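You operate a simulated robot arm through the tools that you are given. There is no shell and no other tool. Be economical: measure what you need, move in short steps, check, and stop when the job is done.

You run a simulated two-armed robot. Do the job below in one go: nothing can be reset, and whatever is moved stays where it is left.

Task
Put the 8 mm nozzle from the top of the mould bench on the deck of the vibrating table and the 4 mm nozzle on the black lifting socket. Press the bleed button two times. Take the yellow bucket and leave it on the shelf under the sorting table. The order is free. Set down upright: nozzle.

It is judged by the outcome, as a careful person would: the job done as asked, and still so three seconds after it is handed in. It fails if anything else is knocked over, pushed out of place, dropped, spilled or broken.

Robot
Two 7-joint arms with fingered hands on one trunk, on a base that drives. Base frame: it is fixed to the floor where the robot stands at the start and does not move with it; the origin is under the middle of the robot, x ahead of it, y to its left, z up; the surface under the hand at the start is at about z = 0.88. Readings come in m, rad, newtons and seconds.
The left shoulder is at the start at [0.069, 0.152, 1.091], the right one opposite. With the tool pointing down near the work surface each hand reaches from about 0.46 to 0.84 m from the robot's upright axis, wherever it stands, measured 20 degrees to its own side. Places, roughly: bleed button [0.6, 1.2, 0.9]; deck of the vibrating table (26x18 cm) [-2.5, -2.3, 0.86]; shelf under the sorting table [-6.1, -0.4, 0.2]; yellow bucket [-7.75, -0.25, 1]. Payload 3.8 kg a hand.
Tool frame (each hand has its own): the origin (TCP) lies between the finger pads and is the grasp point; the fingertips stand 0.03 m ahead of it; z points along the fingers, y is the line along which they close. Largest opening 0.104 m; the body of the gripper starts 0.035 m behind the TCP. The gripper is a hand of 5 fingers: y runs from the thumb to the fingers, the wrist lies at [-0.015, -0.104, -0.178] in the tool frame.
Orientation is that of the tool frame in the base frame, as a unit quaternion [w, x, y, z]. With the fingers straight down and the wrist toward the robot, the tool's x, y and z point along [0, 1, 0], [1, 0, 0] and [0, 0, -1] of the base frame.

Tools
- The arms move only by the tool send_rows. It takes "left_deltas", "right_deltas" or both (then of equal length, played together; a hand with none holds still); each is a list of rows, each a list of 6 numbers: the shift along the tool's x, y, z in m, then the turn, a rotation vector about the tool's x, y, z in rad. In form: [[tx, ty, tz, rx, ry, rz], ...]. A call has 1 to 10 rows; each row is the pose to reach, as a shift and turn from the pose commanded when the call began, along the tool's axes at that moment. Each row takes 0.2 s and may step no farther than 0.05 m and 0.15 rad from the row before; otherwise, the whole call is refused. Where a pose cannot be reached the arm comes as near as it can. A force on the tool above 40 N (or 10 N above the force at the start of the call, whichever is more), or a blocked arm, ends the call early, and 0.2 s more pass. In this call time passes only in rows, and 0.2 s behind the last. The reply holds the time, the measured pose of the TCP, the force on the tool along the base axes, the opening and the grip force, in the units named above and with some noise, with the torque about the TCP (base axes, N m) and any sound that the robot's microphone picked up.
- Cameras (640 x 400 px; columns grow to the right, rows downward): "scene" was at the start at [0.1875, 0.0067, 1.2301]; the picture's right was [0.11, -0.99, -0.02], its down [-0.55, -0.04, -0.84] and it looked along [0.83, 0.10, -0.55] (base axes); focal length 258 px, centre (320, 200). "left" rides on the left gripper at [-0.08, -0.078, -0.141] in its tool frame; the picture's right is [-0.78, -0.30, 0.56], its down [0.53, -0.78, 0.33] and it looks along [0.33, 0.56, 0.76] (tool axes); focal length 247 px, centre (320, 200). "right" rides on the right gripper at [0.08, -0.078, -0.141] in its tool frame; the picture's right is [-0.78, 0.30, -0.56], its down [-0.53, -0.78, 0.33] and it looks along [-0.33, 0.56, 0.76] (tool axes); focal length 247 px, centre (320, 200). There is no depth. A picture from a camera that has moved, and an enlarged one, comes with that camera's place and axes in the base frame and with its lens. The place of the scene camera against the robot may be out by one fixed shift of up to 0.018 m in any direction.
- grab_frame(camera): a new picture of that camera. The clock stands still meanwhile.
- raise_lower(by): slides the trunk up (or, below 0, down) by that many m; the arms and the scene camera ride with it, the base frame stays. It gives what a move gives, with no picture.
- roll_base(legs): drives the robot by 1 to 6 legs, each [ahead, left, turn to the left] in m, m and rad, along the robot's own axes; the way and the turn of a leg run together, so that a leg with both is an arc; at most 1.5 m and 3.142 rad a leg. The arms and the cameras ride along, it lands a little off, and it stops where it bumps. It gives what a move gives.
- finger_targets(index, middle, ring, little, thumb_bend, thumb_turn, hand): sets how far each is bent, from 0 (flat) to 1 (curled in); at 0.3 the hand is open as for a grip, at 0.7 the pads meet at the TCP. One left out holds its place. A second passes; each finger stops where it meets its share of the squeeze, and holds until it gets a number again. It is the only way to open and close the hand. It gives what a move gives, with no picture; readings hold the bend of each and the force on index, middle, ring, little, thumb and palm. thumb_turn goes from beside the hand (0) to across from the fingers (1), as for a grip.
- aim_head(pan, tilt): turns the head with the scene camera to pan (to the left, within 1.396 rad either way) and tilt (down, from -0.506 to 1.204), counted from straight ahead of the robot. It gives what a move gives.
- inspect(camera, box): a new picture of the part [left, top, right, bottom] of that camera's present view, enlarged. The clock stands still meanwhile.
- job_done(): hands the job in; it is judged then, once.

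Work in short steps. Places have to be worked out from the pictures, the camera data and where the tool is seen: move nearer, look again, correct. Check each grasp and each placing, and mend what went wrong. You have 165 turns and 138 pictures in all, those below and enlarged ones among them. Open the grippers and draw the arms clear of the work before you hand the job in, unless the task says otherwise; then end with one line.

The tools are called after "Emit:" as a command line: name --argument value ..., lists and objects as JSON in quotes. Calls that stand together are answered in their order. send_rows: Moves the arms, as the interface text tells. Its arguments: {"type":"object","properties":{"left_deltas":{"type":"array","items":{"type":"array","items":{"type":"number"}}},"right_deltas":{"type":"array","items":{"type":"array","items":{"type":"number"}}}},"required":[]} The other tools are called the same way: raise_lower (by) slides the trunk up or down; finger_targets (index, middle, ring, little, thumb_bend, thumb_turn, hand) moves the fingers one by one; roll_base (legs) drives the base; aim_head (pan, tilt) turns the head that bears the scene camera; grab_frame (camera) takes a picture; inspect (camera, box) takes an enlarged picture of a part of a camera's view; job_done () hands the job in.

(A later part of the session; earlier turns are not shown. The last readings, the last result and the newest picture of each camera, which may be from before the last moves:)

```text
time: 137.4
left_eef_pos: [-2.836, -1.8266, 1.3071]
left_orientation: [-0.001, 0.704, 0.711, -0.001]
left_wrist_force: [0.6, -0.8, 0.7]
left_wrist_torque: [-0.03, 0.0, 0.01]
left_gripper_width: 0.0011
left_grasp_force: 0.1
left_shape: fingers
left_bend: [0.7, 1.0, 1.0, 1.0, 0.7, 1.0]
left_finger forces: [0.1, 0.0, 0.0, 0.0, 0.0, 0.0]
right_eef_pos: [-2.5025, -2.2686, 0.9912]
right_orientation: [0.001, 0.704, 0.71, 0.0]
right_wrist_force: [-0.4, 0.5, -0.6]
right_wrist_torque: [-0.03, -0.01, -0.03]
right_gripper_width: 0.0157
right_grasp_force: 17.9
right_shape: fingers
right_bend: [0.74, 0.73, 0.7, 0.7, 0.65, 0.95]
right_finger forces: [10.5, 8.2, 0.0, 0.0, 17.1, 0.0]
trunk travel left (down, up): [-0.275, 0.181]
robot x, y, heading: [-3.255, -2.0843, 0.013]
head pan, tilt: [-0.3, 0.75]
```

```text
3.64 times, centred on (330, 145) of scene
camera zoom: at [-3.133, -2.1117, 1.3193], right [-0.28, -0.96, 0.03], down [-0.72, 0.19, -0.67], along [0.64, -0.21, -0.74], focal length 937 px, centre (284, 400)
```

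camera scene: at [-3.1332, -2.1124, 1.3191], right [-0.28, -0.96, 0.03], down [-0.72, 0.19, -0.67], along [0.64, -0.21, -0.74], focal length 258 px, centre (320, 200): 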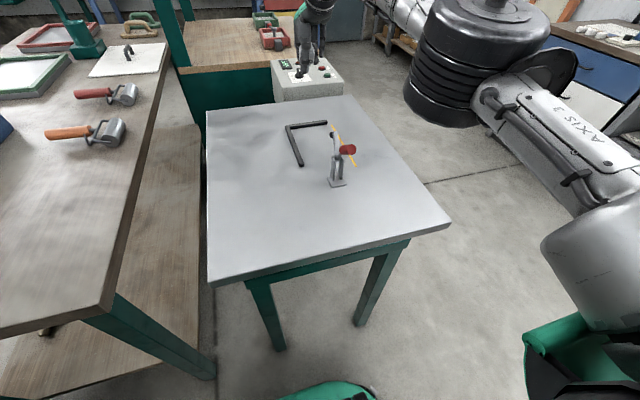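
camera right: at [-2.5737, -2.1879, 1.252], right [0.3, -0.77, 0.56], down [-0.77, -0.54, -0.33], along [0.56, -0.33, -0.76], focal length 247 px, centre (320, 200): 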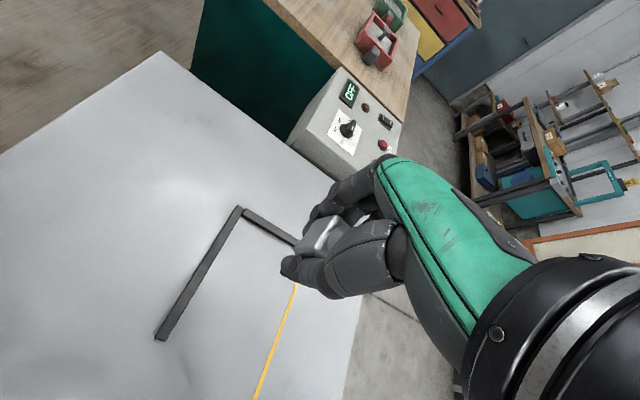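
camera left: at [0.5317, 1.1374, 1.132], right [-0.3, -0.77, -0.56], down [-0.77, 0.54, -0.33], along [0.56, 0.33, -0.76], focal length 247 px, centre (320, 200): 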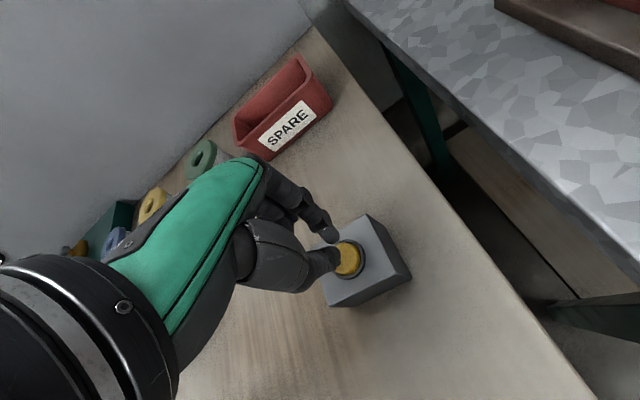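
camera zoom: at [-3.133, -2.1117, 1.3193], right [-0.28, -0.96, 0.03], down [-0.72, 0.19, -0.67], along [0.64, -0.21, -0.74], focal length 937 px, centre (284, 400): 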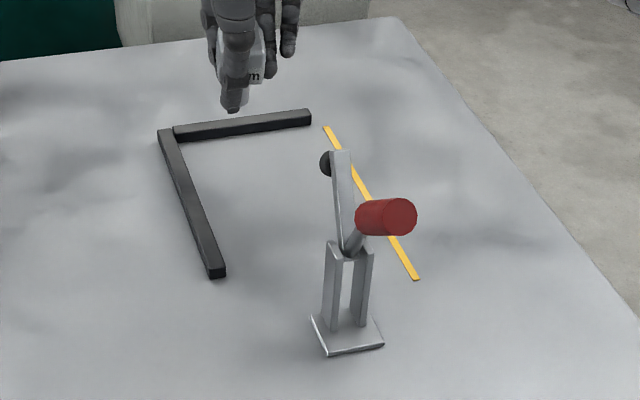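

The nozzle is upright. I shift 1.5 cm right and lower to about 1.5 cm above the deck.

Emit:
send_rows --right_deltas '[[-0.014, 0, 0.02, 0, 0, 0], [-0.014, 0, 0.05, 0, 0, 0], [-0.014, 0, 0.07, 0, 0, 0]]'

Emit:
inspect --camera "scene" --box '[270, 90, 390, 200]'

Emit:
grab_frame --camera "right"

```text
time: 138.2
left_eef_pos: [-2.8365, -1.8265, 1.3072]
left_orientation: [0.0, 0.703, 0.711, 0.0]
left_wrist_force: [-0.5, 0.4, 0.2]
left_wrist_torque: [0.01, -0.01, 0.04]
left_gripper_width: 0.0009
left_grasp_force: 0.0
left_shape: fingers
left_bend: [0.7, 1.0, 1.0, 1.0, 0.7, 1.0]
left_finger forces: [0.0, 0.0, 0.0, 0.0, 0.0, 0.0]
right_eef_pos: [-2.5015, -2.2826, 0.9217]
right_orientation: [0.0, 0.702, 0.712, 0.0]
right_wrist_force: [-0.5, -0.8, -0.4]
right_wrist_torque: [0.01, -0.03, -0.01]
right_gripper_width: 0.0156
right_grasp_force: 18.0
right_shape: fingers
right_bend: [0.74, 0.73, 0.7, 0.7, 0.65, 0.95]
right_finger forces: [10.5, 8.1, 0.1, 0.0, 16.9, 0.1]
trunk travel left (down, up): [-0.275, 0.181]
robot x, y, heading: [-3.2537, -2.0805, 0.014]
head pan, tilt: [-0.3, 0.75]
```

```text
3.64 times, centred on (330, 145) of scene
camera zoom: at [-3.1339, -2.1118, 1.3194], right [-0.28, -0.96, 0.03], down [-0.72, 0.19, -0.67], along [0.64, -0.21, -0.74], focal length 937 px, centre (284, 400)
```

zoom: 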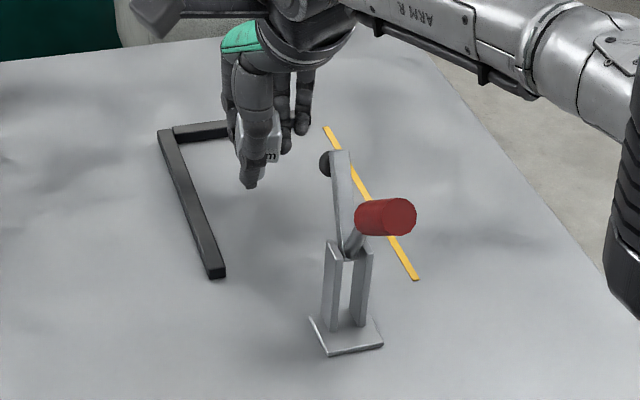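

```text
53 pictures are left
camera right: at [-2.5796, -2.2025, 1.0616], right [0.3, -0.77, 0.56], down [-0.77, -0.54, -0.33], along [0.56, -0.33, -0.76], focal length 247 px, centre (320, 200)
```

right: 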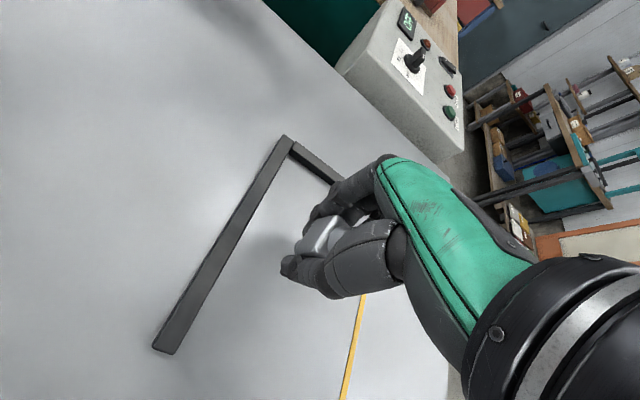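

The spot is well inside the field and clear of the clamp. I lower in small steps until the stem touches.

Emit:
send_rows --right_deltas '[[0, 0, 0.006, 0, 0, 0], [0, 0, 0.01, 0, 0, 0], [0, 0, 0.013, 0, 0, 0], [0, 0, 0.016, 0, 0, 0]]'

```text
time: 139.2
left_eef_pos: [-2.8375, -1.8272, 1.3072]
left_orientation: [0.0, 0.703, 0.711, 0.0]
left_wrist_force: [-0.5, -0.8, 1.1]
left_wrist_torque: [0.0, 0.0, -0.01]
left_gripper_width: 0.0009
left_grasp_force: 0.1
left_shape: fingers
left_bend: [0.7, 1.0, 1.0, 1.0, 0.7, 1.0]
left_finger forces: [0.0, 0.0, 0.0, 0.0, 0.0, 0.0]
right_eef_pos: [-2.5021, -2.2817, 0.905]
right_orientation: [0.001, 0.702, 0.712, 0.0]
right_wrist_force: [0.5, 0.2, -0.5]
right_wrist_torque: [-0.04, 0.01, 0.0]
right_gripper_width: 0.0156
right_grasp_force: 17.5
right_shape: fingers
right_bend: [0.74, 0.73, 0.7, 0.7, 0.65, 0.95]
right_finger forces: [10.5, 8.1, 0.0, 0.0, 17.0, 0.0]
trunk travel left (down, up): [-0.275, 0.181]
robot x, y, heading: [-3.2512, -2.0838, 0.008]
head pan, tilt: [-0.3, 0.75]
```

No contact yet at 0.905; I go on down in 2 mm steps.

Emit:
send_rows --right_deltas '[[0, 0, 0.002, 0, 0, 0], [0, 0, 0.004, 0, 0, 0], [0, 0, 0.006, 0, 0, 0]]'

Emit:
inspect --camera "scene" --box '[285, 110, 355, 160]'

```text
time: 140.0
left_eef_pos: [-2.8372, -1.8271, 1.3069]
left_orientation: [0.001, 0.704, 0.711, 0.0]
left_wrist_force: [0.5, 0.9, -0.2]
left_wrist_torque: [-0.01, -0.02, -0.02]
left_gripper_width: 0.0013
left_grasp_force: 0.0
left_shape: fingers
left_bend: [0.7, 1.0, 1.0, 1.0, 0.7, 1.0]
left_finger forces: [0.0, 0.1, 0.1, 0.0, 0.0, 0.0]
right_eef_pos: [-2.5023, -2.2827, 0.9008]
right_orientation: [0.0, 0.704, 0.71, 0.0]
right_wrist_force: [0.3, 1.3, -0.4]
right_wrist_torque: [0.0, -0.01, 0.01]
right_gripper_width: 0.0154
right_grasp_force: 17.9
right_shape: fingers
right_bend: [0.74, 0.73, 0.7, 0.7, 0.65, 0.95]
right_finger forces: [10.4, 8.3, 0.0, 0.1, 17.1, 0.0]
trunk travel left (down, up): [-0.275, 0.181]
robot x, y, heading: [-3.2543, -2.0813, 0.014]
head pan, tilt: [-0.3, 0.75]
```

```text
8.00 times, centred on (320, 135) of scene
camera zoom: at [-3.1342, -2.1119, 1.3195], right [-0.28, -0.96, 0.03], down [-0.72, 0.19, -0.67], along [0.64, -0.21, -0.74], focal length 2061 px, centre (320, 720)
```

zoom: 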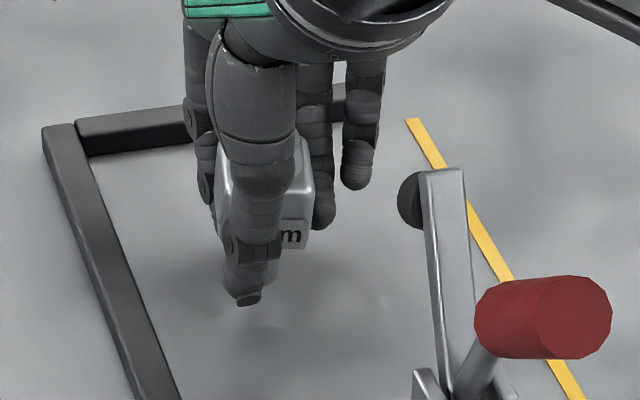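

Still free. I continue a further 8 mm in 2 mm steps.

Emit:
send_rows --right_deltas '[[0, 0, 0.002, 0, 0, 0], [0, 0, 0.004, 0, 0, 0], [0, 0, 0.006, 0, 0, 0], [0, 0, 0.007, 0, 0, 0]]'

Emit:
inspect --camera "scene" --box '[285, 110, 355, 160]'

```text
time: 141.0
left_eef_pos: [-2.8372, -1.8257, 1.3068]
left_orientation: [0.001, 0.704, 0.711, 0.001]
left_wrist_force: [-0.1, -0.1, 0.8]
left_wrist_torque: [0.05, 0.03, -0.05]
left_gripper_width: 0.0009
left_grasp_force: 0.0
left_shape: fingers
left_bend: [0.7, 1.0, 1.0, 1.0, 0.7, 1.0]
left_finger forces: [0.1, 0.0, 0.0, 0.0, 0.0, 0.1]
right_eef_pos: [-2.5027, -2.2815, 0.8932]
right_orientation: [0.001, 0.702, 0.712, 0.001]
right_wrist_force: [1.0, 0.1, 9.1]
right_wrist_torque: [-0.04, -0.05, 0.0]
right_gripper_width: 0.0108
right_grasp_force: 16.8
right_shape: fingers
right_bend: [0.74, 0.74, 0.7, 0.7, 0.67, 0.95]
right_finger forces: [10.7, 8.1, 0.1, 0.0, 15.4, 0.1]
trunk travel left (down, up): [-0.275, 0.181]
robot x, y, heading: [-3.2539, -2.0833, 0.015]
head pan, tilt: [-0.3, 0.75]
```

```text
8.00 times, centred on (320, 135) of scene
camera zoom: at [-3.1354, -2.1116, 1.3195], right [-0.28, -0.96, 0.03], down [-0.71, 0.19, -0.67], along [0.64, -0.21, -0.74], focal length 2061 px, centre (320, 720)
```

zoom: 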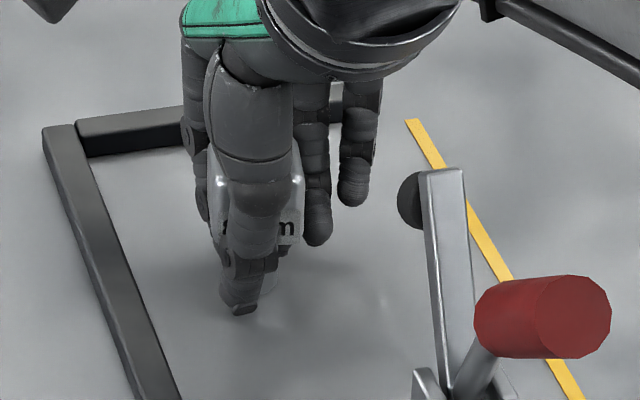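

Contact at 9 N. I ease up 2 mm, then slacken the fingers gently so the nozzle settles within the cage.

Emit:
send_rows --right_deltas '[[0, 0, -0.003, 0, 0, 0]]'

Emit:
finger_targets --hand "right" --index 0.63 --middle 0.65 --ring 0.65 --little 0.65 --thumb_bend 0.63

Emit:
finger_targets --hand "right" --index 0.57 --middle 0.58 --ring 0.58 --little 0.58 --thumb_bend 0.57

Emit:
inspect --camera "right" --box '[250, 180, 370, 290]'

Emit:
inspect --camera "scene" --box '[285, 110, 355, 160]'

```text
time: 141.4
left_eef_pos: [-2.8373, -1.8264, 1.3067]
left_orientation: [0.0, 0.703, 0.711, 0.0]
left_wrist_force: [0.3, 0.7, -0.9]
left_wrist_torque: [0.0, -0.02, 0.02]
left_gripper_width: 0.0013
left_grasp_force: 0.0
left_shape: fingers
left_bend: [0.7, 1.0, 1.0, 1.0, 0.7, 1.0]
left_finger forces: [0.0, 0.0, 0.1, 0.0, 0.0, 0.0]
right_eef_pos: [-2.5019, -2.2829, 0.8933]
right_orientation: [-0.001, 0.703, 0.712, -0.002]
right_wrist_force: [0.4, -0.6, 1.0]
right_wrist_torque: [-0.03, -0.03, -0.01]
right_gripper_width: 0.0107
right_grasp_force: 16.2
right_shape: fingers
right_bend: [0.74, 0.74, 0.7, 0.7, 0.67, 0.95]
right_finger forces: [11.6, 6.7, 0.0, 0.0, 15.1, 0.0]
trunk travel left (down, up): [-0.275, 0.181]
robot x, y, heading: [-3.2517, -2.0821, 0.013]
head pan, tilt: [-0.3, 0.75]
```

```text
time: 142.4
left_eef_pos: [-2.836, -1.8275, 1.3069]
left_orientation: [0.0, 0.704, 0.711, -0.001]
left_wrist_force: [0.0, -1.1, -0.3]
left_wrist_torque: [0.02, 0.03, -0.03]
left_gripper_width: 0.0012
left_grasp_force: 0.0
left_shape: fingers
left_bend: [0.7, 1.0, 1.0, 1.0, 0.7, 1.0]
left_finger forces: [0.0, 0.1, 0.0, 0.0, 0.1, 0.1]
right_eef_pos: [-2.5017, -2.2819, 0.8955]
right_orientation: [0.0, 0.703, 0.711, 0.001]
right_wrist_force: [-1.0, -0.6, -0.3]
right_wrist_torque: [0.04, -0.01, 0.0]
right_gripper_width: 0.0216
right_grasp_force: 1.5
right_shape: fingers
right_bend: [0.62, 0.65, 0.65, 0.65, 0.62, 0.97]
right_finger forces: [1.2, 0.0, 0.1, 0.0, 1.6, 0.0]
trunk travel left (down, up): [-0.275, 0.181]
robot x, y, heading: [-3.2547, -2.0845, 0.011]
head pan, tilt: [-0.3, 0.75]
```

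```text
time: 143.4
left_eef_pos: [-2.8364, -1.8269, 1.3071]
left_orientation: [0.0, 0.703, 0.711, 0.0]
left_wrist_force: [0.7, 0.1, -0.6]
left_wrist_torque: [0.04, 0.01, -0.01]
left_gripper_width: 0.0009
left_grasp_force: 0.0
left_shape: fingers
left_bend: [0.7, 1.0, 1.0, 1.0, 0.7, 1.0]
left_finger forces: [0.1, 0.0, 0.1, 0.1, 0.0, 0.0]
right_eef_pos: [-2.5014, -2.2818, 0.8956]
right_orientation: [0.0, 0.703, 0.711, 0.0]
right_wrist_force: [0.1, -0.6, 0.0]
right_wrist_torque: [0.0, 0.01, 0.02]
right_gripper_width: 0.0363
right_grasp_force: 0.1
right_shape: fingers
right_bend: [0.56, 0.57, 0.57, 0.57, 0.56, 0.97]
right_finger forces: [0.0, 0.1, 0.1, 0.1, 0.1, 0.0]
trunk travel left (down, up): [-0.275, 0.181]
robot x, y, heading: [-3.255, -2.0847, 0.018]
head pan, tilt: [-0.3, 0.75]
```

```text
3.64 times, centred on (310, 235) of right
camera zoom: at [-2.5799, -2.202, 1.0358], right [0.3, -0.77, 0.56], down [-0.77, -0.54, -0.33], along [0.56, -0.33, -0.76], focal length 898 px, centre (356, 73)
```

zoom: 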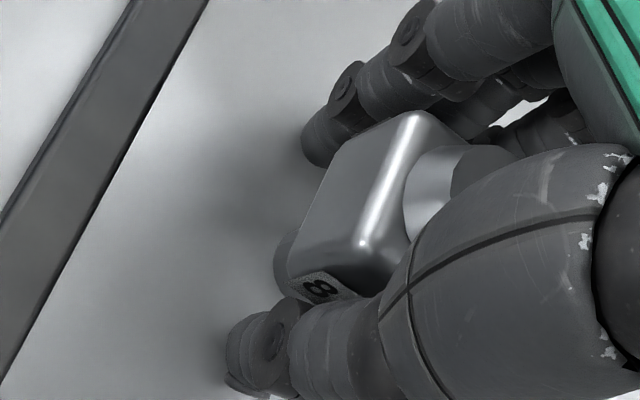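

```text
8.00 times, centred on (320, 135) of scene
camera zoom: at [-3.1341, -2.112, 1.3194], right [-0.28, -0.96, 0.03], down [-0.72, 0.19, -0.67], along [0.64, -0.21, -0.74], focal length 2061 px, centre (320, 720)
```

zoom: 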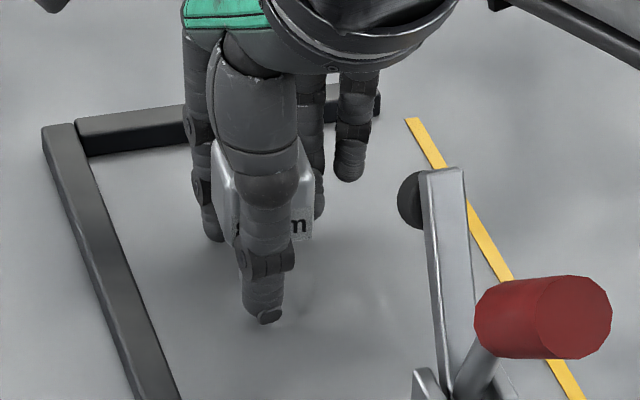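

It stands free and upright. I open the hand wider and raise it straight up.

Emit:
finger_targets --hand "right" --index 0.42 --middle 0.42 --ring 0.42 --little 0.42 --thumb_bend 0.38

Emit:
send_rows --right_deltas '[[0, 0, -0.03, 0, 0, 0], [0, 0, -0.07, 0, 0, 0], [0, 0, -0.11, 0, 0, 0], [0, -0.01, -0.15, 0, 0, 0], [0, -0.03, -0.19, 0, 0, 0], [0.01, -0.07, -0.22, 0, 0, 0]]'

Emit:
inspect --camera "scene" --box '[270, 90, 390, 200]'

```text
time: 144.4
left_eef_pos: [-2.8364, -1.8277, 1.3061]
left_orientation: [0.0, 0.703, 0.711, 0.001]
left_wrist_force: [-0.3, 0.1, 0.1]
left_wrist_torque: [-0.03, 0.01, -0.02]
left_gripper_width: 0.0011
left_grasp_force: 0.1
left_shape: fingers
left_bend: [0.7, 1.0, 1.0, 1.0, 0.7, 1.0]
left_finger forces: [0.0, 0.1, 0.1, 0.0, 0.0, 0.0]
right_eef_pos: [-2.5024, -2.2827, 0.8949]
right_orientation: [0.001, 0.703, 0.711, 0.001]
right_wrist_force: [-0.8, -0.7, -0.1]
right_wrist_torque: [0.04, -0.02, 0.0]
right_gripper_width: 0.0776
right_grasp_force: 0.2
right_shape: fingers
right_bend: [0.42, 0.42, 0.42, 0.42, 0.38, 0.97]
right_finger forces: [0.0, 0.1, 0.0, 0.0, 0.0, 0.0]
trunk travel left (down, up): [-0.275, 0.181]
robot x, y, heading: [-3.2517, -2.0845, 0.01]
head pan, tilt: [-0.3, 0.75]
```

```text
refused: row 6 steps farther than a row can; nothing moved
```

```text
3.64 times, centred on (330, 145) of scene
camera zoom: at [-3.1341, -2.112, 1.3194], right [-0.28, -0.96, 0.03], down [-0.72, 0.19, -0.67], along [0.64, -0.21, -0.74], focal length 937 px, centre (284, 400)
```

zoom: 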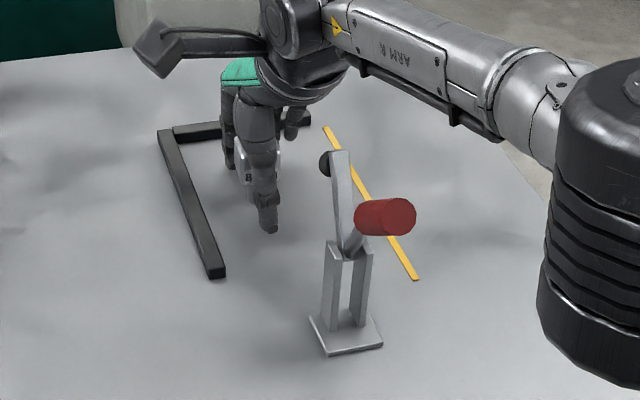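

The rise was refused for one long step; I repeat it with shorter steps.

Emit:
send_rows --right_deltas '[[0, 0, -0.03, 0, 0, 0], [0, 0, -0.07, 0, 0, 0], [0, 0, -0.11, 0, 0, 0], [0, -0.01, -0.15, 0, 0, 0], [0, -0.03, -0.19, 0, 0, 0], [0.01, -0.06, -0.22, 0, 0, 0], [0.01, -0.1, -0.24, 0, 0, 0]]'

Emit:
inspect --camera "scene" --box '[270, 90, 390, 200]'

```text
time: 146.0
left_eef_pos: [-2.8389, -1.8283, 1.3072]
left_orientation: [0.0, 0.703, 0.711, 0.001]
left_wrist_force: [-0.2, 0.4, -0.2]
left_wrist_torque: [0.01, 0.0, 0.03]
left_gripper_width: 0.0014
left_grasp_force: 0.0
left_shape: fingers
left_bend: [0.7, 1.0, 1.0, 1.0, 0.7, 1.0]
left_finger forces: [0.0, 0.1, 0.0, 0.1, 0.0, 0.0]
right_eef_pos: [-2.6035, -2.2734, 1.1365]
right_orientation: [0.001, 0.703, 0.711, 0.001]
right_wrist_force: [-0.5, 0.1, 0.5]
right_wrist_torque: [0.02, -0.02, 0.02]
right_gripper_width: 0.0777
right_grasp_force: 0.0
right_shape: fingers
right_bend: [0.42, 0.42, 0.42, 0.42, 0.38, 0.97]
right_finger forces: [0.0, 0.1, 0.0, 0.1, 0.1, 0.0]
trunk travel left (down, up): [-0.275, 0.181]
robot x, y, heading: [-3.2524, -2.0872, 0.011]
head pan, tilt: [-0.3, 0.75]
```

```text
3.64 times, centred on (330, 145) of scene
camera zoom: at [-3.1357, -2.113, 1.3196], right [-0.28, -0.96, 0.02], down [-0.71, 0.19, -0.67], along [0.64, -0.21, -0.74], focal length 937 px, centre (284, 400)
```

zoom: 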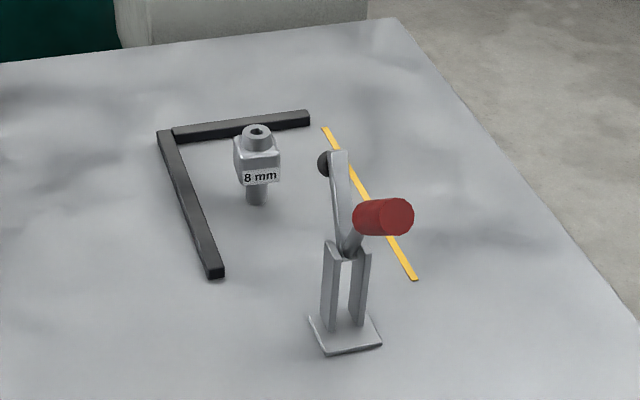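

The 8 mm nozzle stands upright on the deck. I back away, turn west and look toward the sorting table and the bucket.

Emit:
roll_base --legs '[[-1.15, 0, 0], [0, 0, 2.7]]'

Emit:
raise_lower --by 0.17

Emit:
aim_head --pan 0.0 --tilt 0.35

Emit:
grab_frame --camera "scene"

```text
time: 158.2
left_eef_pos: [-4.8931, -2.1364, 1.3077]
left_orientation: [0.001, -0.526, 0.851, 0.0]
left_wrist_force: [-0.1, -0.6, -0.7]
left_wrist_torque: [0.01, 0.0, -0.01]
left_gripper_width: 0.0013
left_grasp_force: 0.1
left_shape: fingers
left_bend: [0.7, 1.0, 1.0, 1.0, 0.7, 1.0]
left_finger forces: [0.1, 0.0, 0.0, 0.0, 0.0, 0.0]
right_eef_pos: [-4.8968, -1.631, 1.1356]
right_orientation: [0.001, -0.526, 0.85, 0.0]
right_wrist_force: [1.0, 0.0, -0.5]
right_wrist_torque: [0.03, 0.03, -0.01]
right_gripper_width: 0.0776
right_grasp_force: 0.0
right_shape: fingers
right_bend: [0.42, 0.42, 0.42, 0.42, 0.38, 0.97]
right_finger forces: [0.1, 0.0, 0.0, 0.1, 0.1, 0.0]
trunk travel left (down, up): [-0.275, 0.181]
robot x, y, heading: [-4.4021, -2.0977, 2.682]
head pan, tilt: [-0.3, 0.75]
```

```text
time: 160.1
left_eef_pos: [-4.8941, -2.137, 1.4776]
left_orientation: [0.001, -0.525, 0.851, 0.0]
left_wrist_force: [0.0, -0.6, -0.7]
left_wrist_torque: [0.02, 0.01, 0.02]
left_gripper_width: 0.001
left_grasp_force: 0.1
left_shape: fingers
left_bend: [0.7, 1.0, 1.0, 1.0, 0.7, 1.0]
left_finger forces: [0.0, 0.1, 0.1, 0.1, 0.1, 0.1]
right_eef_pos: [-4.8982, -1.6319, 1.3057]
right_orientation: [0.0, -0.526, 0.851, 0.0]
right_wrist_force: [-0.1, -0.4, -0.4]
right_wrist_torque: [-0.02, 0.0, 0.0]
right_gripper_width: 0.0775
right_grasp_force: 0.1
right_shape: fingers
right_bend: [0.42, 0.42, 0.42, 0.42, 0.38, 0.97]
right_finger forces: [0.0, 0.0, 0.1, 0.1, 0.0, 0.0]
trunk travel left (down, up): [-0.445, 0.011]
robot x, y, heading: [-4.4065, -2.0967, 2.674]
head pan, tilt: [-0.3, 0.75]
```

```text
time: 161.0
left_eef_pos: [-4.8931, -2.1358, 1.4781]
left_orientation: [0.0, -0.526, 0.85, 0.0]
left_wrist_force: [0.0, -0.2, 0.2]
left_wrist_torque: [0.01, -0.02, 0.01]
left_gripper_width: 0.0012
left_grasp_force: 0.1
left_shape: fingers
left_bend: [0.7, 1.0, 1.0, 1.0, 0.7, 1.0]
left_finger forces: [0.1, 0.1, 0.1, 0.0, 0.0, 0.1]
right_eef_pos: [-4.8969, -1.6314, 1.3052]
right_orientation: [-0.001, -0.526, 0.85, 0.0]
right_wrist_force: [-1.3, 0.0, -0.2]
right_wrist_torque: [-0.01, 0.0, 0.02]
right_gripper_width: 0.0777
right_grasp_force: 0.1
right_shape: fingers
right_bend: [0.42, 0.42, 0.42, 0.42, 0.38, 0.97]
right_finger forces: [0.0, 0.0, 0.0, 0.1, 0.0, 0.1]
trunk travel left (down, up): [-0.445, 0.011]
robot x, y, heading: [-4.4044, -2.0944, 2.681]
head pan, tilt: [0.0, 0.351]
```

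```text
46 pictures are left
camera scene: at [-4.4859, -2.058, 1.5365], right [0.45, 0.89, 0.0], down [0.31, -0.15, -0.94], along [-0.84, 0.42, -0.35], focal length 258 px, centre (320, 200)
```

scene: 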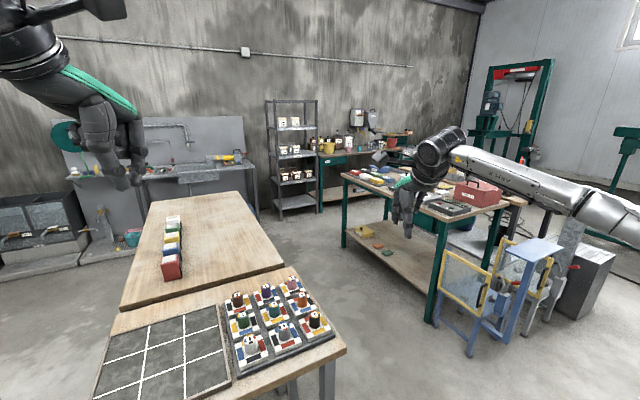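

The sorting table's open side faces south (y ≈ -0.63, x -5.46…-6.72), shelf below; the bucket stands on the west bench. I drive west along y ≈ -1.2 to near x = -6.8.

Emit:
roll_base --legs '[[0, 0, 0.46], [0, -0.89, 0], [1.2, 0, 0], [1.2, 0, 0]]'

Emit:
aim_head --pan -0.55 --tilt 0.5

Emit:
grab_frame --camera "scene"

```text
time: 178.4
left_eef_pos: [-7.222, -1.431, 1.4774]
left_orientation: [0.0, -0.703, 0.711, 0.001]
left_wrist_force: [-0.4, 0.2, 0.0]
left_wrist_torque: [0.0, -0.01, 0.0]
left_gripper_width: 0.0011
left_grasp_force: 0.0
left_shape: fingers
left_bend: [0.7, 1.0, 1.0, 1.0, 0.7, 1.0]
left_finger forces: [0.1, 0.0, 0.1, 0.0, 0.1, 0.0]
right_eef_pos: [-7.4483, -0.9803, 1.3063]
right_orientation: [0.0, -0.703, 0.711, 0.001]
right_wrist_force: [-0.6, -0.1, -0.5]
right_wrist_torque: [-0.01, 0.0, 0.05]
right_gripper_width: 0.0776
right_grasp_force: 0.1
right_shape: fingers
right_bend: [0.42, 0.42, 0.42, 0.42, 0.38, 0.97]
right_finger forces: [0.0, 0.1, 0.0, 0.0, 0.0, 0.0]
trunk travel left (down, up): [-0.445, 0.011]
robot x, y, heading: [-6.8037, -1.1852, 3.133]
head pan, tilt: [0.0, 0.351]
```

```text
time: 179.3
left_eef_pos: [-7.2242, -1.4311, 1.4774]
left_orientation: [0.0, -0.704, 0.71, 0.0]
left_wrist_force: [0.0, 0.1, -0.3]
left_wrist_torque: [0.01, 0.01, 0.01]
left_gripper_width: 0.0014
left_grasp_force: 0.1
left_shape: fingers
left_bend: [0.7, 1.0, 1.0, 1.0, 0.7, 1.0]
left_finger forces: [0.0, 0.0, 0.0, 0.0, 0.1, 0.1]
right_eef_pos: [-7.4501, -0.9802, 1.3053]
right_orientation: [0.0, -0.704, 0.711, 0.0]
right_wrist_force: [-0.2, 0.1, -0.5]
right_wrist_torque: [0.01, -0.02, 0.0]
right_gripper_width: 0.0775
right_grasp_force: 0.1
right_shape: fingers
right_bend: [0.42, 0.42, 0.42, 0.42, 0.38, 0.97]
right_finger forces: [0.1, 0.0, 0.0, 0.0, 0.0, 0.0]
trunk travel left (down, up): [-0.445, 0.011]
robot x, y, heading: [-6.7999, -1.1842, 3.133]
head pan, tilt: [-0.55, 0.499]
```

```text
45 pictures are left
camera scene: at [-6.8778, -1.1373, 1.5229], right [0.53, 0.85, 0.0], down [0.41, -0.25, -0.88], along [-0.74, 0.47, -0.48], focal length 258 px, centre (320, 200)
```

scene: 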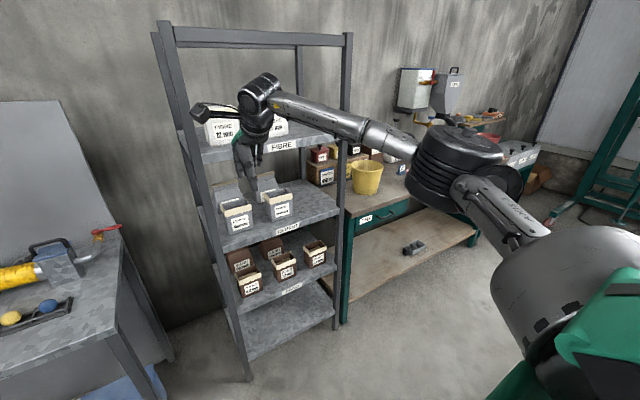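

The bucket stands at about [-7.8, -0.23] on the west bench; the right hand must stay clear of the grey shelf (front x ≈ -7.72). I enlarge the bucket to see how to hold it.

Emit:
inspect --camera "scene" --box '[290, 130, 450, 230]'

Emit:
aim_head --pan -1.35 --tilt 0.6

Emit:
grab_frame --camera "scene"

```text
4.00 times, centred on (370, 180) of scene
camera zoom: at [-6.8778, -1.1373, 1.5229], right [0.53, 0.85, 0.0], down [0.41, -0.25, -0.88], along [-0.74, 0.47, -0.48], focal length 1031 px, centre (120, 280)
```

zoom: 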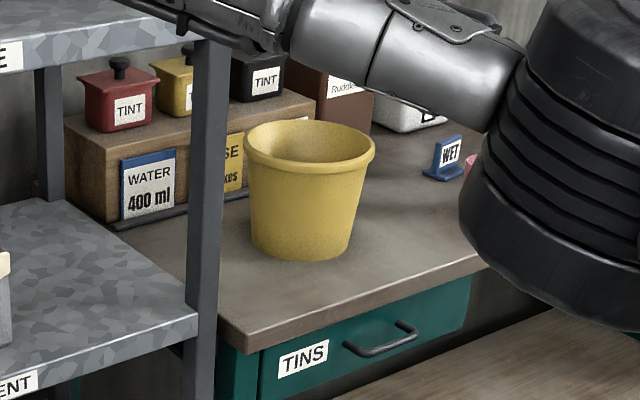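

```text
time: 180.5
left_eef_pos: [-7.2233, -1.4315, 1.4774]
left_orientation: [0.0, -0.703, 0.711, 0.0]
left_wrist_force: [-0.6, 0.1, 0.3]
left_wrist_torque: [0.01, 0.06, 0.0]
left_gripper_width: 0.0013
left_grasp_force: 0.0
left_shape: fingers
left_bend: [0.7, 1.0, 1.0, 1.0, 0.7, 1.0]
left_finger forces: [0.0, 0.1, 0.1, 0.0, 0.0, 0.1]
right_eef_pos: [-7.4495, -0.9795, 1.3058]
right_orientation: [-0.001, -0.703, 0.711, 0.0]
right_wrist_force: [-0.1, 0.9, -0.1]
right_wrist_torque: [0.01, 0.02, -0.04]
right_gripper_width: 0.0778
right_grasp_force: 0.1
right_shape: fingers
right_bend: [0.42, 0.42, 0.42, 0.42, 0.38, 0.97]
right_finger forces: [0.0, 0.0, 0.0, 0.0, 0.0, 0.0]
trunk travel left (down, up): [-0.445, 0.011]
robot x, y, heading: [-6.7997, -1.1812, 3.135]
head pan, tilt: [-1.349, 0.6]
```

```text
43 pictures are left
camera scene: at [-6.819, -1.0992, 1.5139], right [0.98, 0.21, 0.0], down [0.12, -0.55, -0.83], along [-0.17, 0.81, -0.56], focal length 258 px, centre (320, 200)
```

scene: 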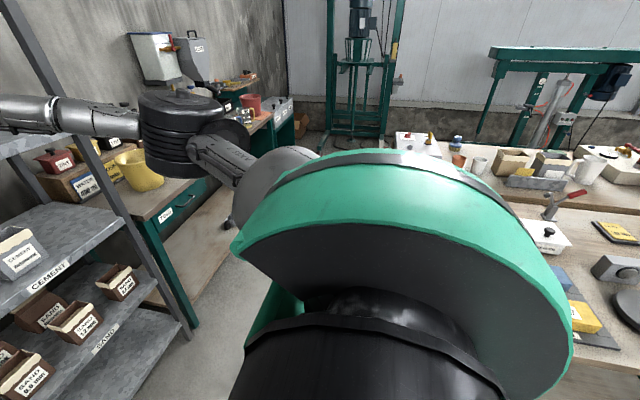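

The bucket has no bail, so I'll grip its near rim, fingers inside and thumb outside. First I draw both hands in and open the right one, then drive between the shelf and the table, heading slightly north of west.

Emit:
send_rows --right_deltas '[[0, -0.045, 0, 0, 0, 0], [0, -0.09, 0, 0, 0, 0], [0, -0.135, 0, 0, 0, 0], [0, -0.17, 0, 0, 0, 0]]' --left_deltas '[[0, -0.015, 0, 0, 0, 0], [0, -0.03, 0, 0, 0, 0], [0, -0.045, 0, 0, 0, 0], [0, -0.06, 0, 0, 0, 0]]'

Emit:
finger_targets --hand "right" --index 0.35 --middle 0.35 --ring 0.35 --little 0.35 --thumb_bend 0.35

Emit:
roll_base --legs '[[0, 0, -0.17], [0.13, -0.1, 0], [0.23, -0.32, 0]]'

Emit:
aim_head --pan -0.4 --tilt 0.75

Emit:
grab_frame --camera "scene"

Emit:
grab_frame --camera "right"

```text
time: 181.5
left_eef_pos: [-7.1623, -1.4302, 1.478]
left_orientation: [-0.001, -0.704, 0.71, 0.0]
left_wrist_force: [0.1, -0.5, 0.6]
left_wrist_torque: [0.01, 0.0, -0.02]
left_gripper_width: 0.0013
left_grasp_force: 0.1
left_shape: fingers
left_bend: [0.7, 1.0, 1.0, 1.0, 0.7, 1.0]
left_finger forces: [0.0, 0.0, 0.0, 0.1, 0.1, 0.1]
right_eef_pos: [-7.2755, -0.982, 1.3064]
right_orientation: [-0.001, -0.703, 0.711, 0.001]
right_wrist_force: [0.3, 0.2, -0.4]
right_wrist_torque: [0.0, 0.05, 0.03]
right_gripper_width: 0.0777
right_grasp_force: 0.0
right_shape: fingers
right_bend: [0.42, 0.42, 0.42, 0.42, 0.38, 0.97]
right_finger forces: [0.0, 0.1, 0.0, 0.0, 0.0, 0.0]
trunk travel left (down, up): [-0.445, 0.011]
robot x, y, heading: [-6.8018, -1.1817, 3.137]
head pan, tilt: [-1.349, 0.6]
```

```text
time: 182.5
left_eef_pos: [-7.1646, -1.4324, 1.4774]
left_orientation: [0.0, -0.703, 0.711, 0.0]
left_wrist_force: [0.0, 0.0, 0.4]
left_wrist_torque: [0.01, 0.0, 0.03]
left_gripper_width: 0.0011
left_grasp_force: 0.0
left_shape: fingers
left_bend: [0.7, 1.0, 1.0, 1.0, 0.7, 1.0]
left_finger forces: [0.0, 0.0, 0.0, 0.1, 0.1, 0.0]
right_eef_pos: [-7.2779, -0.9825, 1.3057]
right_orientation: [0.0, -0.703, 0.711, 0.001]
right_wrist_force: [0.2, -0.6, -1.3]
right_wrist_torque: [-0.07, 0.01, 0.01]
right_gripper_width: 0.0901
right_grasp_force: 0.0
right_shape: fingers
right_bend: [0.35, 0.35, 0.35, 0.35, 0.35, 0.97]
right_finger forces: [0.0, 0.1, 0.0, 0.0, 0.0, 0.1]
trunk travel left (down, up): [-0.445, 0.011]
robot x, y, heading: [-6.8031, -1.1835, 3.134]
head pan, tilt: [-1.349, 0.6]
```

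```text
time: 186.7
left_eef_pos: [-7.4789, -0.8909, 1.4775]
left_orientation: [0.0, -0.64, 0.768, 0.001]
left_wrist_force: [0.4, -0.3, -0.3]
left_wrist_torque: [0.0, 0.01, 0.01]
left_gripper_width: 0.0011
left_grasp_force: 0.0
left_shape: fingers
left_bend: [0.7, 1.0, 1.0, 1.0, 0.7, 1.0]
left_finger forces: [0.1, 0.1, 0.1, 0.0, 0.0, 0.0]
right_eef_pos: [-7.5158, -0.4291, 1.306]
right_orientation: [0.0, -0.64, 0.768, 0.001]
right_wrist_force: [0.2, -1.3, 0.3]
right_wrist_torque: [-0.01, 0.0, -0.06]
right_gripper_width: 0.0901
right_grasp_force: 0.0
right_shape: fingers
right_bend: [0.35, 0.35, 0.35, 0.35, 0.35, 0.97]
right_finger forces: [0.0, 0.1, 0.0, 0.0, 0.0, 0.1]
trunk travel left (down, up): [-0.445, 0.011]
robot x, y, heading: [-7.0812, -0.7091, 2.962]
head pan, tilt: [-1.349, 0.6]
```

```text
time: 187.9
left_eef_pos: [-7.4813, -0.8895, 1.4769]
left_orientation: [0.0, -0.64, 0.769, 0.001]
left_wrist_force: [-1.2, 0.0, 0.5]
left_wrist_torque: [0.0, 0.03, 0.0]
left_gripper_width: 0.001
left_grasp_force: 0.0
left_shape: fingers
left_bend: [0.7, 1.0, 1.0, 1.0, 0.7, 1.0]
left_finger forces: [0.0, 0.0, 0.0, 0.1, 0.0, 0.0]
right_eef_pos: [-7.5158, -0.4271, 1.3062]
right_orientation: [-0.001, -0.64, 0.768, 0.0]
right_wrist_force: [0.0, 0.8, 0.3]
right_wrist_torque: [-0.04, 0.03, -0.01]
right_gripper_width: 0.0907
right_grasp_force: 0.2
right_shape: fingers
right_bend: [0.35, 0.35, 0.35, 0.35, 0.35, 0.97]
right_finger forces: [0.0, 0.0, 0.1, 0.1, 0.0, 0.0]
trunk travel left (down, up): [-0.445, 0.011]
robot x, y, heading: [-7.0829, -0.7064, 2.963]
head pan, tilt: [-0.4, 0.75]
```

```text
42 pictures are left
camera scene: at [-7.1484, -0.6639, 1.501], right [0.55, 0.84, 0.0], down [0.57, -0.37, -0.73], along [-0.61, 0.4, -0.68], focal length 258 px, centre (320, 200)
```

scene: 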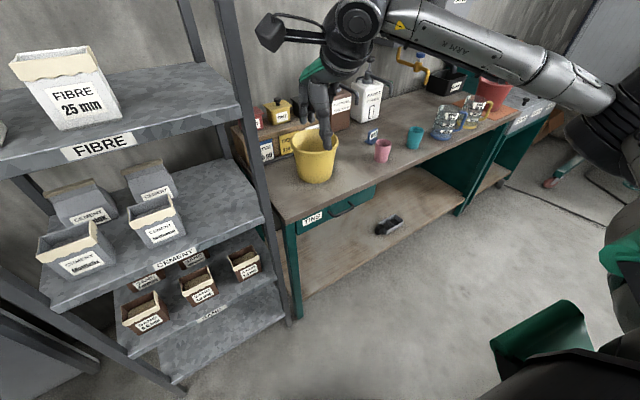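

```text
41 pictures are left
camera right: at [-7.4536, -0.5197, 1.4459], right [-0.15, 0.82, 0.56], down [0.86, 0.39, -0.33], along [-0.49, 0.43, -0.76], focal length 247 px, centre (320, 200)
```

right: 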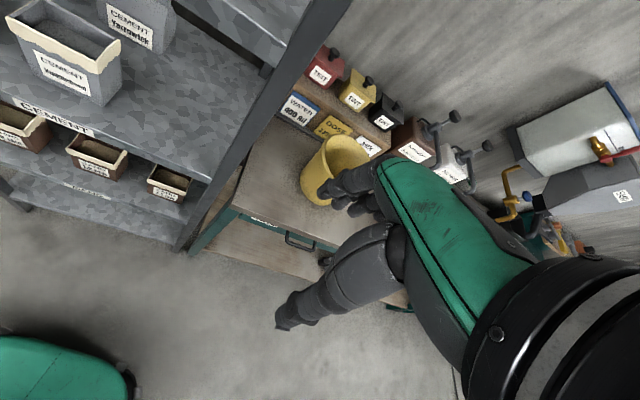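

I place the bucket's centre near [-7.866, -0.232], rim radius 8 cm at z ≈ 1.02. I move the right hand away from the shelf post, drive 0.12 m ahead and lower the trunk.

Emit:
send_rows --right_deltas '[[-0.04, 0, 0, 0, 0, 0], [-0.08, 0, 0, 0, 0, 0], [-0.1, 0, 0, 0, 0, 0]]'

Emit:
roll_base --legs '[[0.12, 0, 0]]'

Emit:
raise_lower --by -0.16

Emit:
grab_frame --camera "right"

Emit:
grab_frame --camera "scene"

```text
time: 188.7
left_eef_pos: [-7.4815, -0.889, 1.477]
left_orientation: [0.0, -0.639, 0.769, 0.001]
left_wrist_force: [0.3, 0.7, 0.3]
left_wrist_torque: [0.04, 0.0, 0.03]
left_gripper_width: 0.0009
left_grasp_force: 0.1
left_shape: fingers
left_bend: [0.7, 1.0, 1.0, 1.0, 0.7, 1.0]
left_finger forces: [0.1, 0.0, 0.1, 0.1, 0.0, 0.0]
right_eef_pos: [-7.4992, -0.3283, 1.3042]
right_orientation: [0.0, -0.641, 0.768, 0.0]
right_wrist_force: [-0.9, -0.9, 0.3]
right_wrist_torque: [0.02, 0.0, 0.03]
right_gripper_width: 0.0904
right_grasp_force: 0.1
right_shape: fingers
right_bend: [0.35, 0.35, 0.35, 0.35, 0.35, 0.97]
right_finger forces: [0.1, 0.0, 0.0, 0.1, 0.1, 0.0]
trunk travel left (down, up): [-0.445, 0.011]
robot x, y, heading: [-7.0782, -0.7055, 2.961]
head pan, tilt: [-0.4, 0.75]
```

```text
time: 189.9
left_eef_pos: [-7.5922, -0.8691, 1.4775]
left_orientation: [-0.001, -0.64, 0.768, 0.002]
left_wrist_force: [0.2, 0.2, -0.7]
left_wrist_torque: [-0.03, 0.02, -0.01]
left_gripper_width: 0.001
left_grasp_force: 0.1
left_shape: fingers
left_bend: [0.7, 1.0, 1.0, 1.0, 0.7, 1.0]
left_finger forces: [0.0, 0.0, 0.1, 0.0, 0.1, 0.0]
right_eef_pos: [-7.6107, -0.3077, 1.306]
right_orientation: [-0.002, -0.64, 0.769, 0.002]
right_wrist_force: [0.1, -0.4, -0.2]
right_wrist_torque: [0.02, 0.02, -0.01]
right_gripper_width: 0.0903
right_grasp_force: 0.1
right_shape: fingers
right_bend: [0.35, 0.35, 0.35, 0.35, 0.35, 0.97]
right_finger forces: [0.1, 0.0, 0.1, 0.1, 0.0, 0.0]
trunk travel left (down, up): [-0.445, 0.011]
robot x, y, heading: [-7.196, -0.6855, 2.959]
head pan, tilt: [-0.4, 0.75]
```

```text
time: 191.8
left_eef_pos: [-7.5971, -0.8682, 1.3179]
left_orientation: [0.0, -0.64, 0.768, 0.001]
left_wrist_force: [0.4, -0.1, -0.5]
left_wrist_torque: [0.0, 0.02, -0.02]
left_gripper_width: 0.001
left_grasp_force: 0.0
left_shape: fingers
left_bend: [0.7, 1.0, 1.0, 1.0, 0.7, 1.0]
left_finger forces: [0.1, 0.0, 0.0, 0.1, 0.0, 0.0]
right_eef_pos: [-7.6149, -0.3071, 1.1453]
right_orientation: [0.0, -0.639, 0.769, 0.001]
right_wrist_force: [0.4, 0.0, 0.6]
right_wrist_torque: [-0.01, -0.02, 0.04]
right_gripper_width: 0.0905
right_grasp_force: 0.1
right_shape: fingers
right_bend: [0.35, 0.35, 0.35, 0.35, 0.35, 0.97]
right_finger forces: [0.0, 0.1, 0.0, 0.1, 0.1, 0.1]
trunk travel left (down, up): [-0.285, 0.171]
robot x, y, heading: [-7.1988, -0.6839, 2.96]
head pan, tilt: [-0.4, 0.75]
```

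```text
40 pictures are left
camera right: at [-7.5524, -0.399, 1.2851], right [-0.15, 0.82, 0.56], down [0.86, 0.39, -0.33], along [-0.49, 0.43, -0.76], focal length 247 px, centre (320, 200)
```

right: 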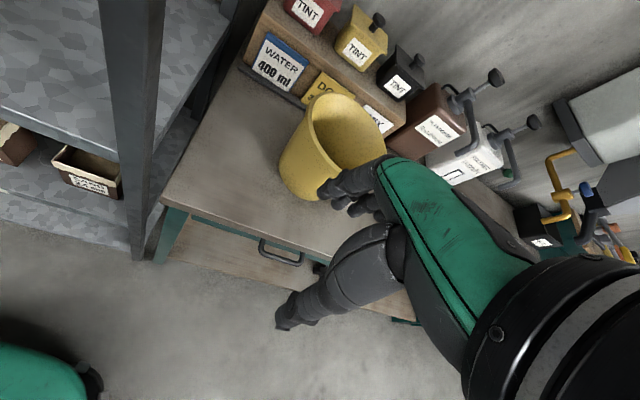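

```text
39 pictures are left
camera scene: at [-7.2977, -0.6359, 1.3309], right [0.55, 0.84, 0.03], down [0.62, -0.38, -0.68], along [-0.56, 0.39, -0.73], focal length 258 px, centre (320, 200)
```

scene: 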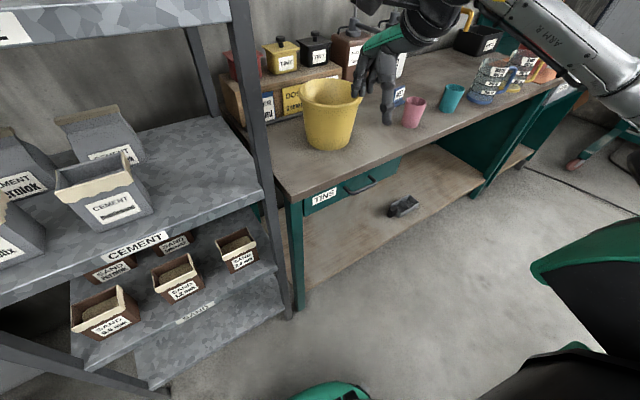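

I enlarge the rim in the wrist view for a precise fix.

Emit:
inspect --camera "right" --box '[260, 70, 420, 210]'

Emit:
inspect --camera "scene" --box '[270, 50, 430, 160]'

```text
2.86 times, centred on (340, 140) of right
camera zoom: at [-7.5524, -0.399, 1.2851], right [-0.15, 0.82, 0.56], down [0.86, 0.39, -0.33], along [-0.49, 0.43, -0.76], focal length 706 px, centre (263, 371)
```

zoom: 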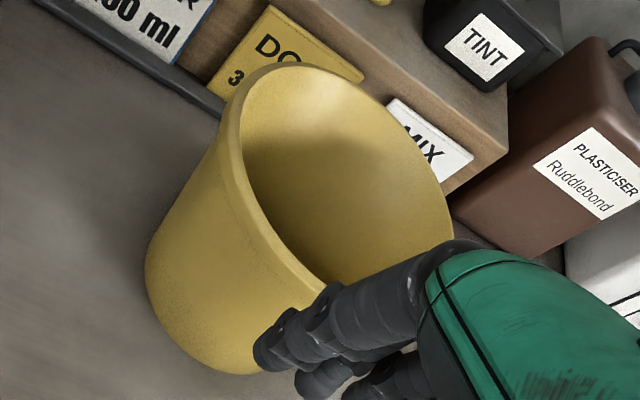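

```text
3.64 times, centred on (350, 105) of scene
camera zoom: at [-7.2977, -0.6359, 1.3309], right [0.55, 0.84, 0.03], down [0.62, -0.38, -0.68], along [-0.56, 0.39, -0.73], focal length 937 px, centre (211, 546)
```

zoom: 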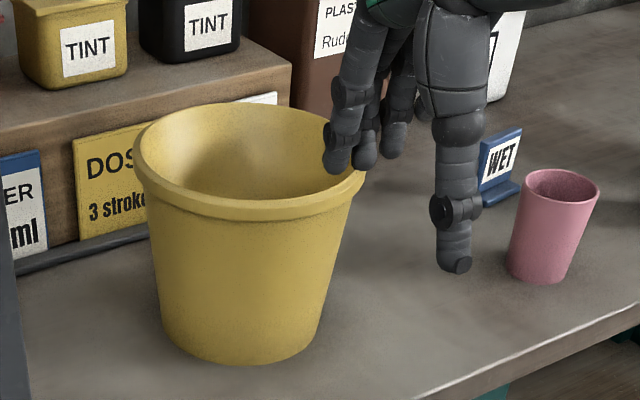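

Both cameras agree now: bucket centre [-7.861, -0.218], rim z ≈ 1.03, radius ≈ 8.7 cm. I move the open hand over the near wall at height first.

Emit:
send_rows --right_deltas '[[-0.011, 0.045, 0.0, 0, 0, 0], [-0.022, 0.09, 0.0, 0, 0, 0], [-0.033, 0.135, 0.0, 0, 0, 0], [-0.044, 0.178, 0.0, 0, 0, 0], [-0.044, 0.178, 0.03, 0, 0, 0]]'

Emit:
grab_frame --camera "right"

Emit:
inspect --camera "scene" --box '[240, 30, 400, 160]'

```text
time: 192.9
left_eef_pos: [-7.5969, -0.8686, 1.3174]
left_orientation: [-0.002, -0.64, 0.768, 0.0]
left_wrist_force: [0.1, 0.2, -0.2]
left_wrist_torque: [0.01, 0.04, -0.02]
left_gripper_width: 0.0008
left_grasp_force: 0.0
left_shape: fingers
left_bend: [0.7, 1.0, 1.0, 1.0, 0.7, 1.0]
left_finger forces: [0.0, 0.1, 0.1, 0.0, 0.0, 0.0]
right_eef_pos: [-7.7824, -0.2312, 1.1152]
right_orientation: [-0.001, -0.64, 0.768, 0.001]
right_wrist_force: [0.3, 0.2, -0.6]
right_wrist_torque: [-0.01, 0.01, -0.02]
right_gripper_width: 0.0906
right_grasp_force: 0.2
right_shape: fingers
right_bend: [0.35, 0.35, 0.35, 0.35, 0.35, 0.97]
right_finger forces: [0.1, 0.0, 0.0, 0.0, 0.0, 0.0]
trunk travel left (down, up): [-0.285, 0.171]
robot x, y, heading: [-7.1962, -0.6834, 2.959]
head pan, tilt: [-0.4, 0.75]
```

```text
36 pictures are left
camera right: at [-7.7203, -0.3225, 1.2561], right [-0.15, 0.82, 0.56], down [0.86, 0.39, -0.33], along [-0.49, 0.43, -0.76], focal length 247 px, centre (320, 200)
```

right: 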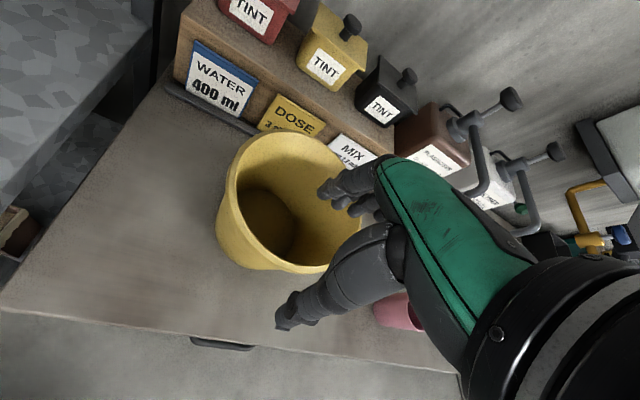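

```text
3.08 times, centred on (320, 95) of scene
camera zoom: at [-7.2978, -0.635, 1.3308], right [0.55, 0.84, 0.03], down [0.62, -0.39, -0.68], along [-0.56, 0.39, -0.73], focal length 793 px, centre (320, 523)
```

zoom: 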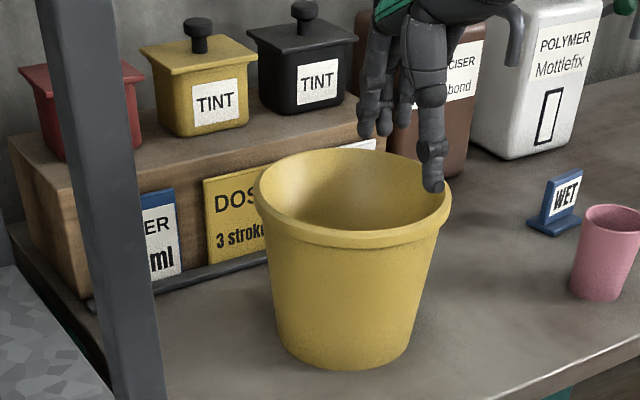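

The tool axis meets the near wall just at the rim. I lower so that fingers go inside and the thumb stays outside.

Emit:
send_rows --right_deltas '[[0, 0, 0.035, 0, 0, 0], [0, 0, 0.065, 0, 0, 0], [0, 0, 0.09, 0, 0, 0], [0, 0, 0.105, 0, 0, 0]]'

Emit:
grab_frame --camera "right"

Emit:
inspect --camera "scene" --box '[240, 30, 400, 160]'

```text
time: 193.9
left_eef_pos: [-7.5974, -0.8679, 1.3168]
left_orientation: [-0.001, -0.64, 0.768, 0.001]
left_wrist_force: [-0.5, 0.7, -0.2]
left_wrist_torque: [-0.03, -0.04, 0.0]
left_gripper_width: 0.0011
left_grasp_force: 0.1
left_shape: fingers
left_bend: [0.7, 1.0, 1.0, 1.0, 0.7, 1.0]
left_finger forces: [0.0, 0.0, 0.1, 0.1, 0.0, 0.0]
right_eef_pos: [-7.7823, -0.2321, 1.009]
right_orientation: [0.0, -0.639, 0.769, 0.0]
right_wrist_force: [-0.3, -0.5, 0.1]
right_wrist_torque: [-0.02, -0.02, 0.02]
right_gripper_width: 0.0904
right_grasp_force: 0.0
right_shape: fingers
right_bend: [0.35, 0.35, 0.35, 0.35, 0.35, 0.97]
right_finger forces: [0.0, 0.1, 0.1, 0.1, 0.1, 0.0]
trunk travel left (down, up): [-0.285, 0.171]
robot x, y, heading: [-7.1979, -0.6828, 2.959]
head pan, tilt: [-0.4, 0.75]
```

```text
34 pictures are left
camera right: at [-7.72, -0.3234, 1.1494], right [-0.15, 0.82, 0.56], down [0.86, 0.38, -0.33], along [-0.49, 0.43, -0.76], focal length 247 px, centre (320, 200)
```

right: 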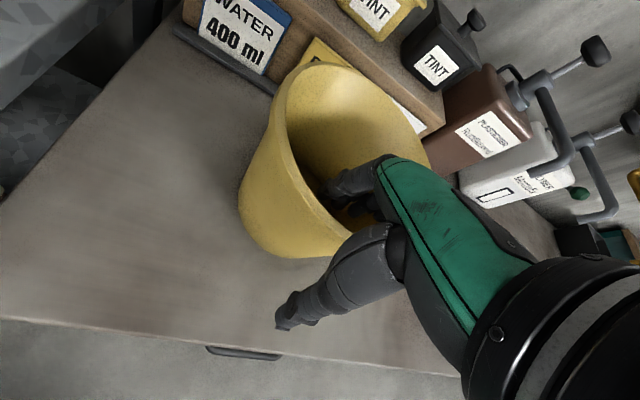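

```text
3.08 times, centred on (320, 95) of scene
camera zoom: at [-7.2985, -0.6357, 1.3308], right [0.55, 0.84, 0.03], down [0.62, -0.38, -0.68], along [-0.56, 0.39, -0.73], focal length 793 px, centre (320, 523)
```

zoom: 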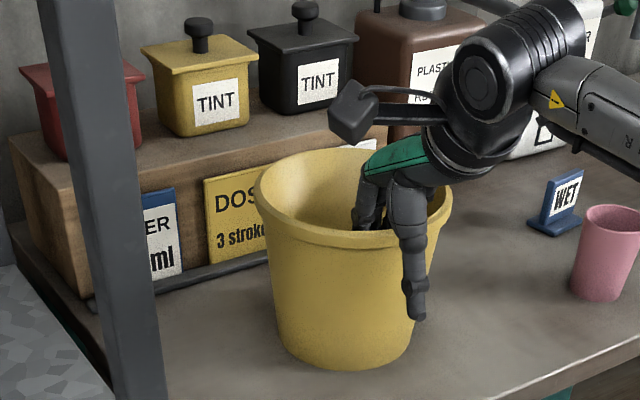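

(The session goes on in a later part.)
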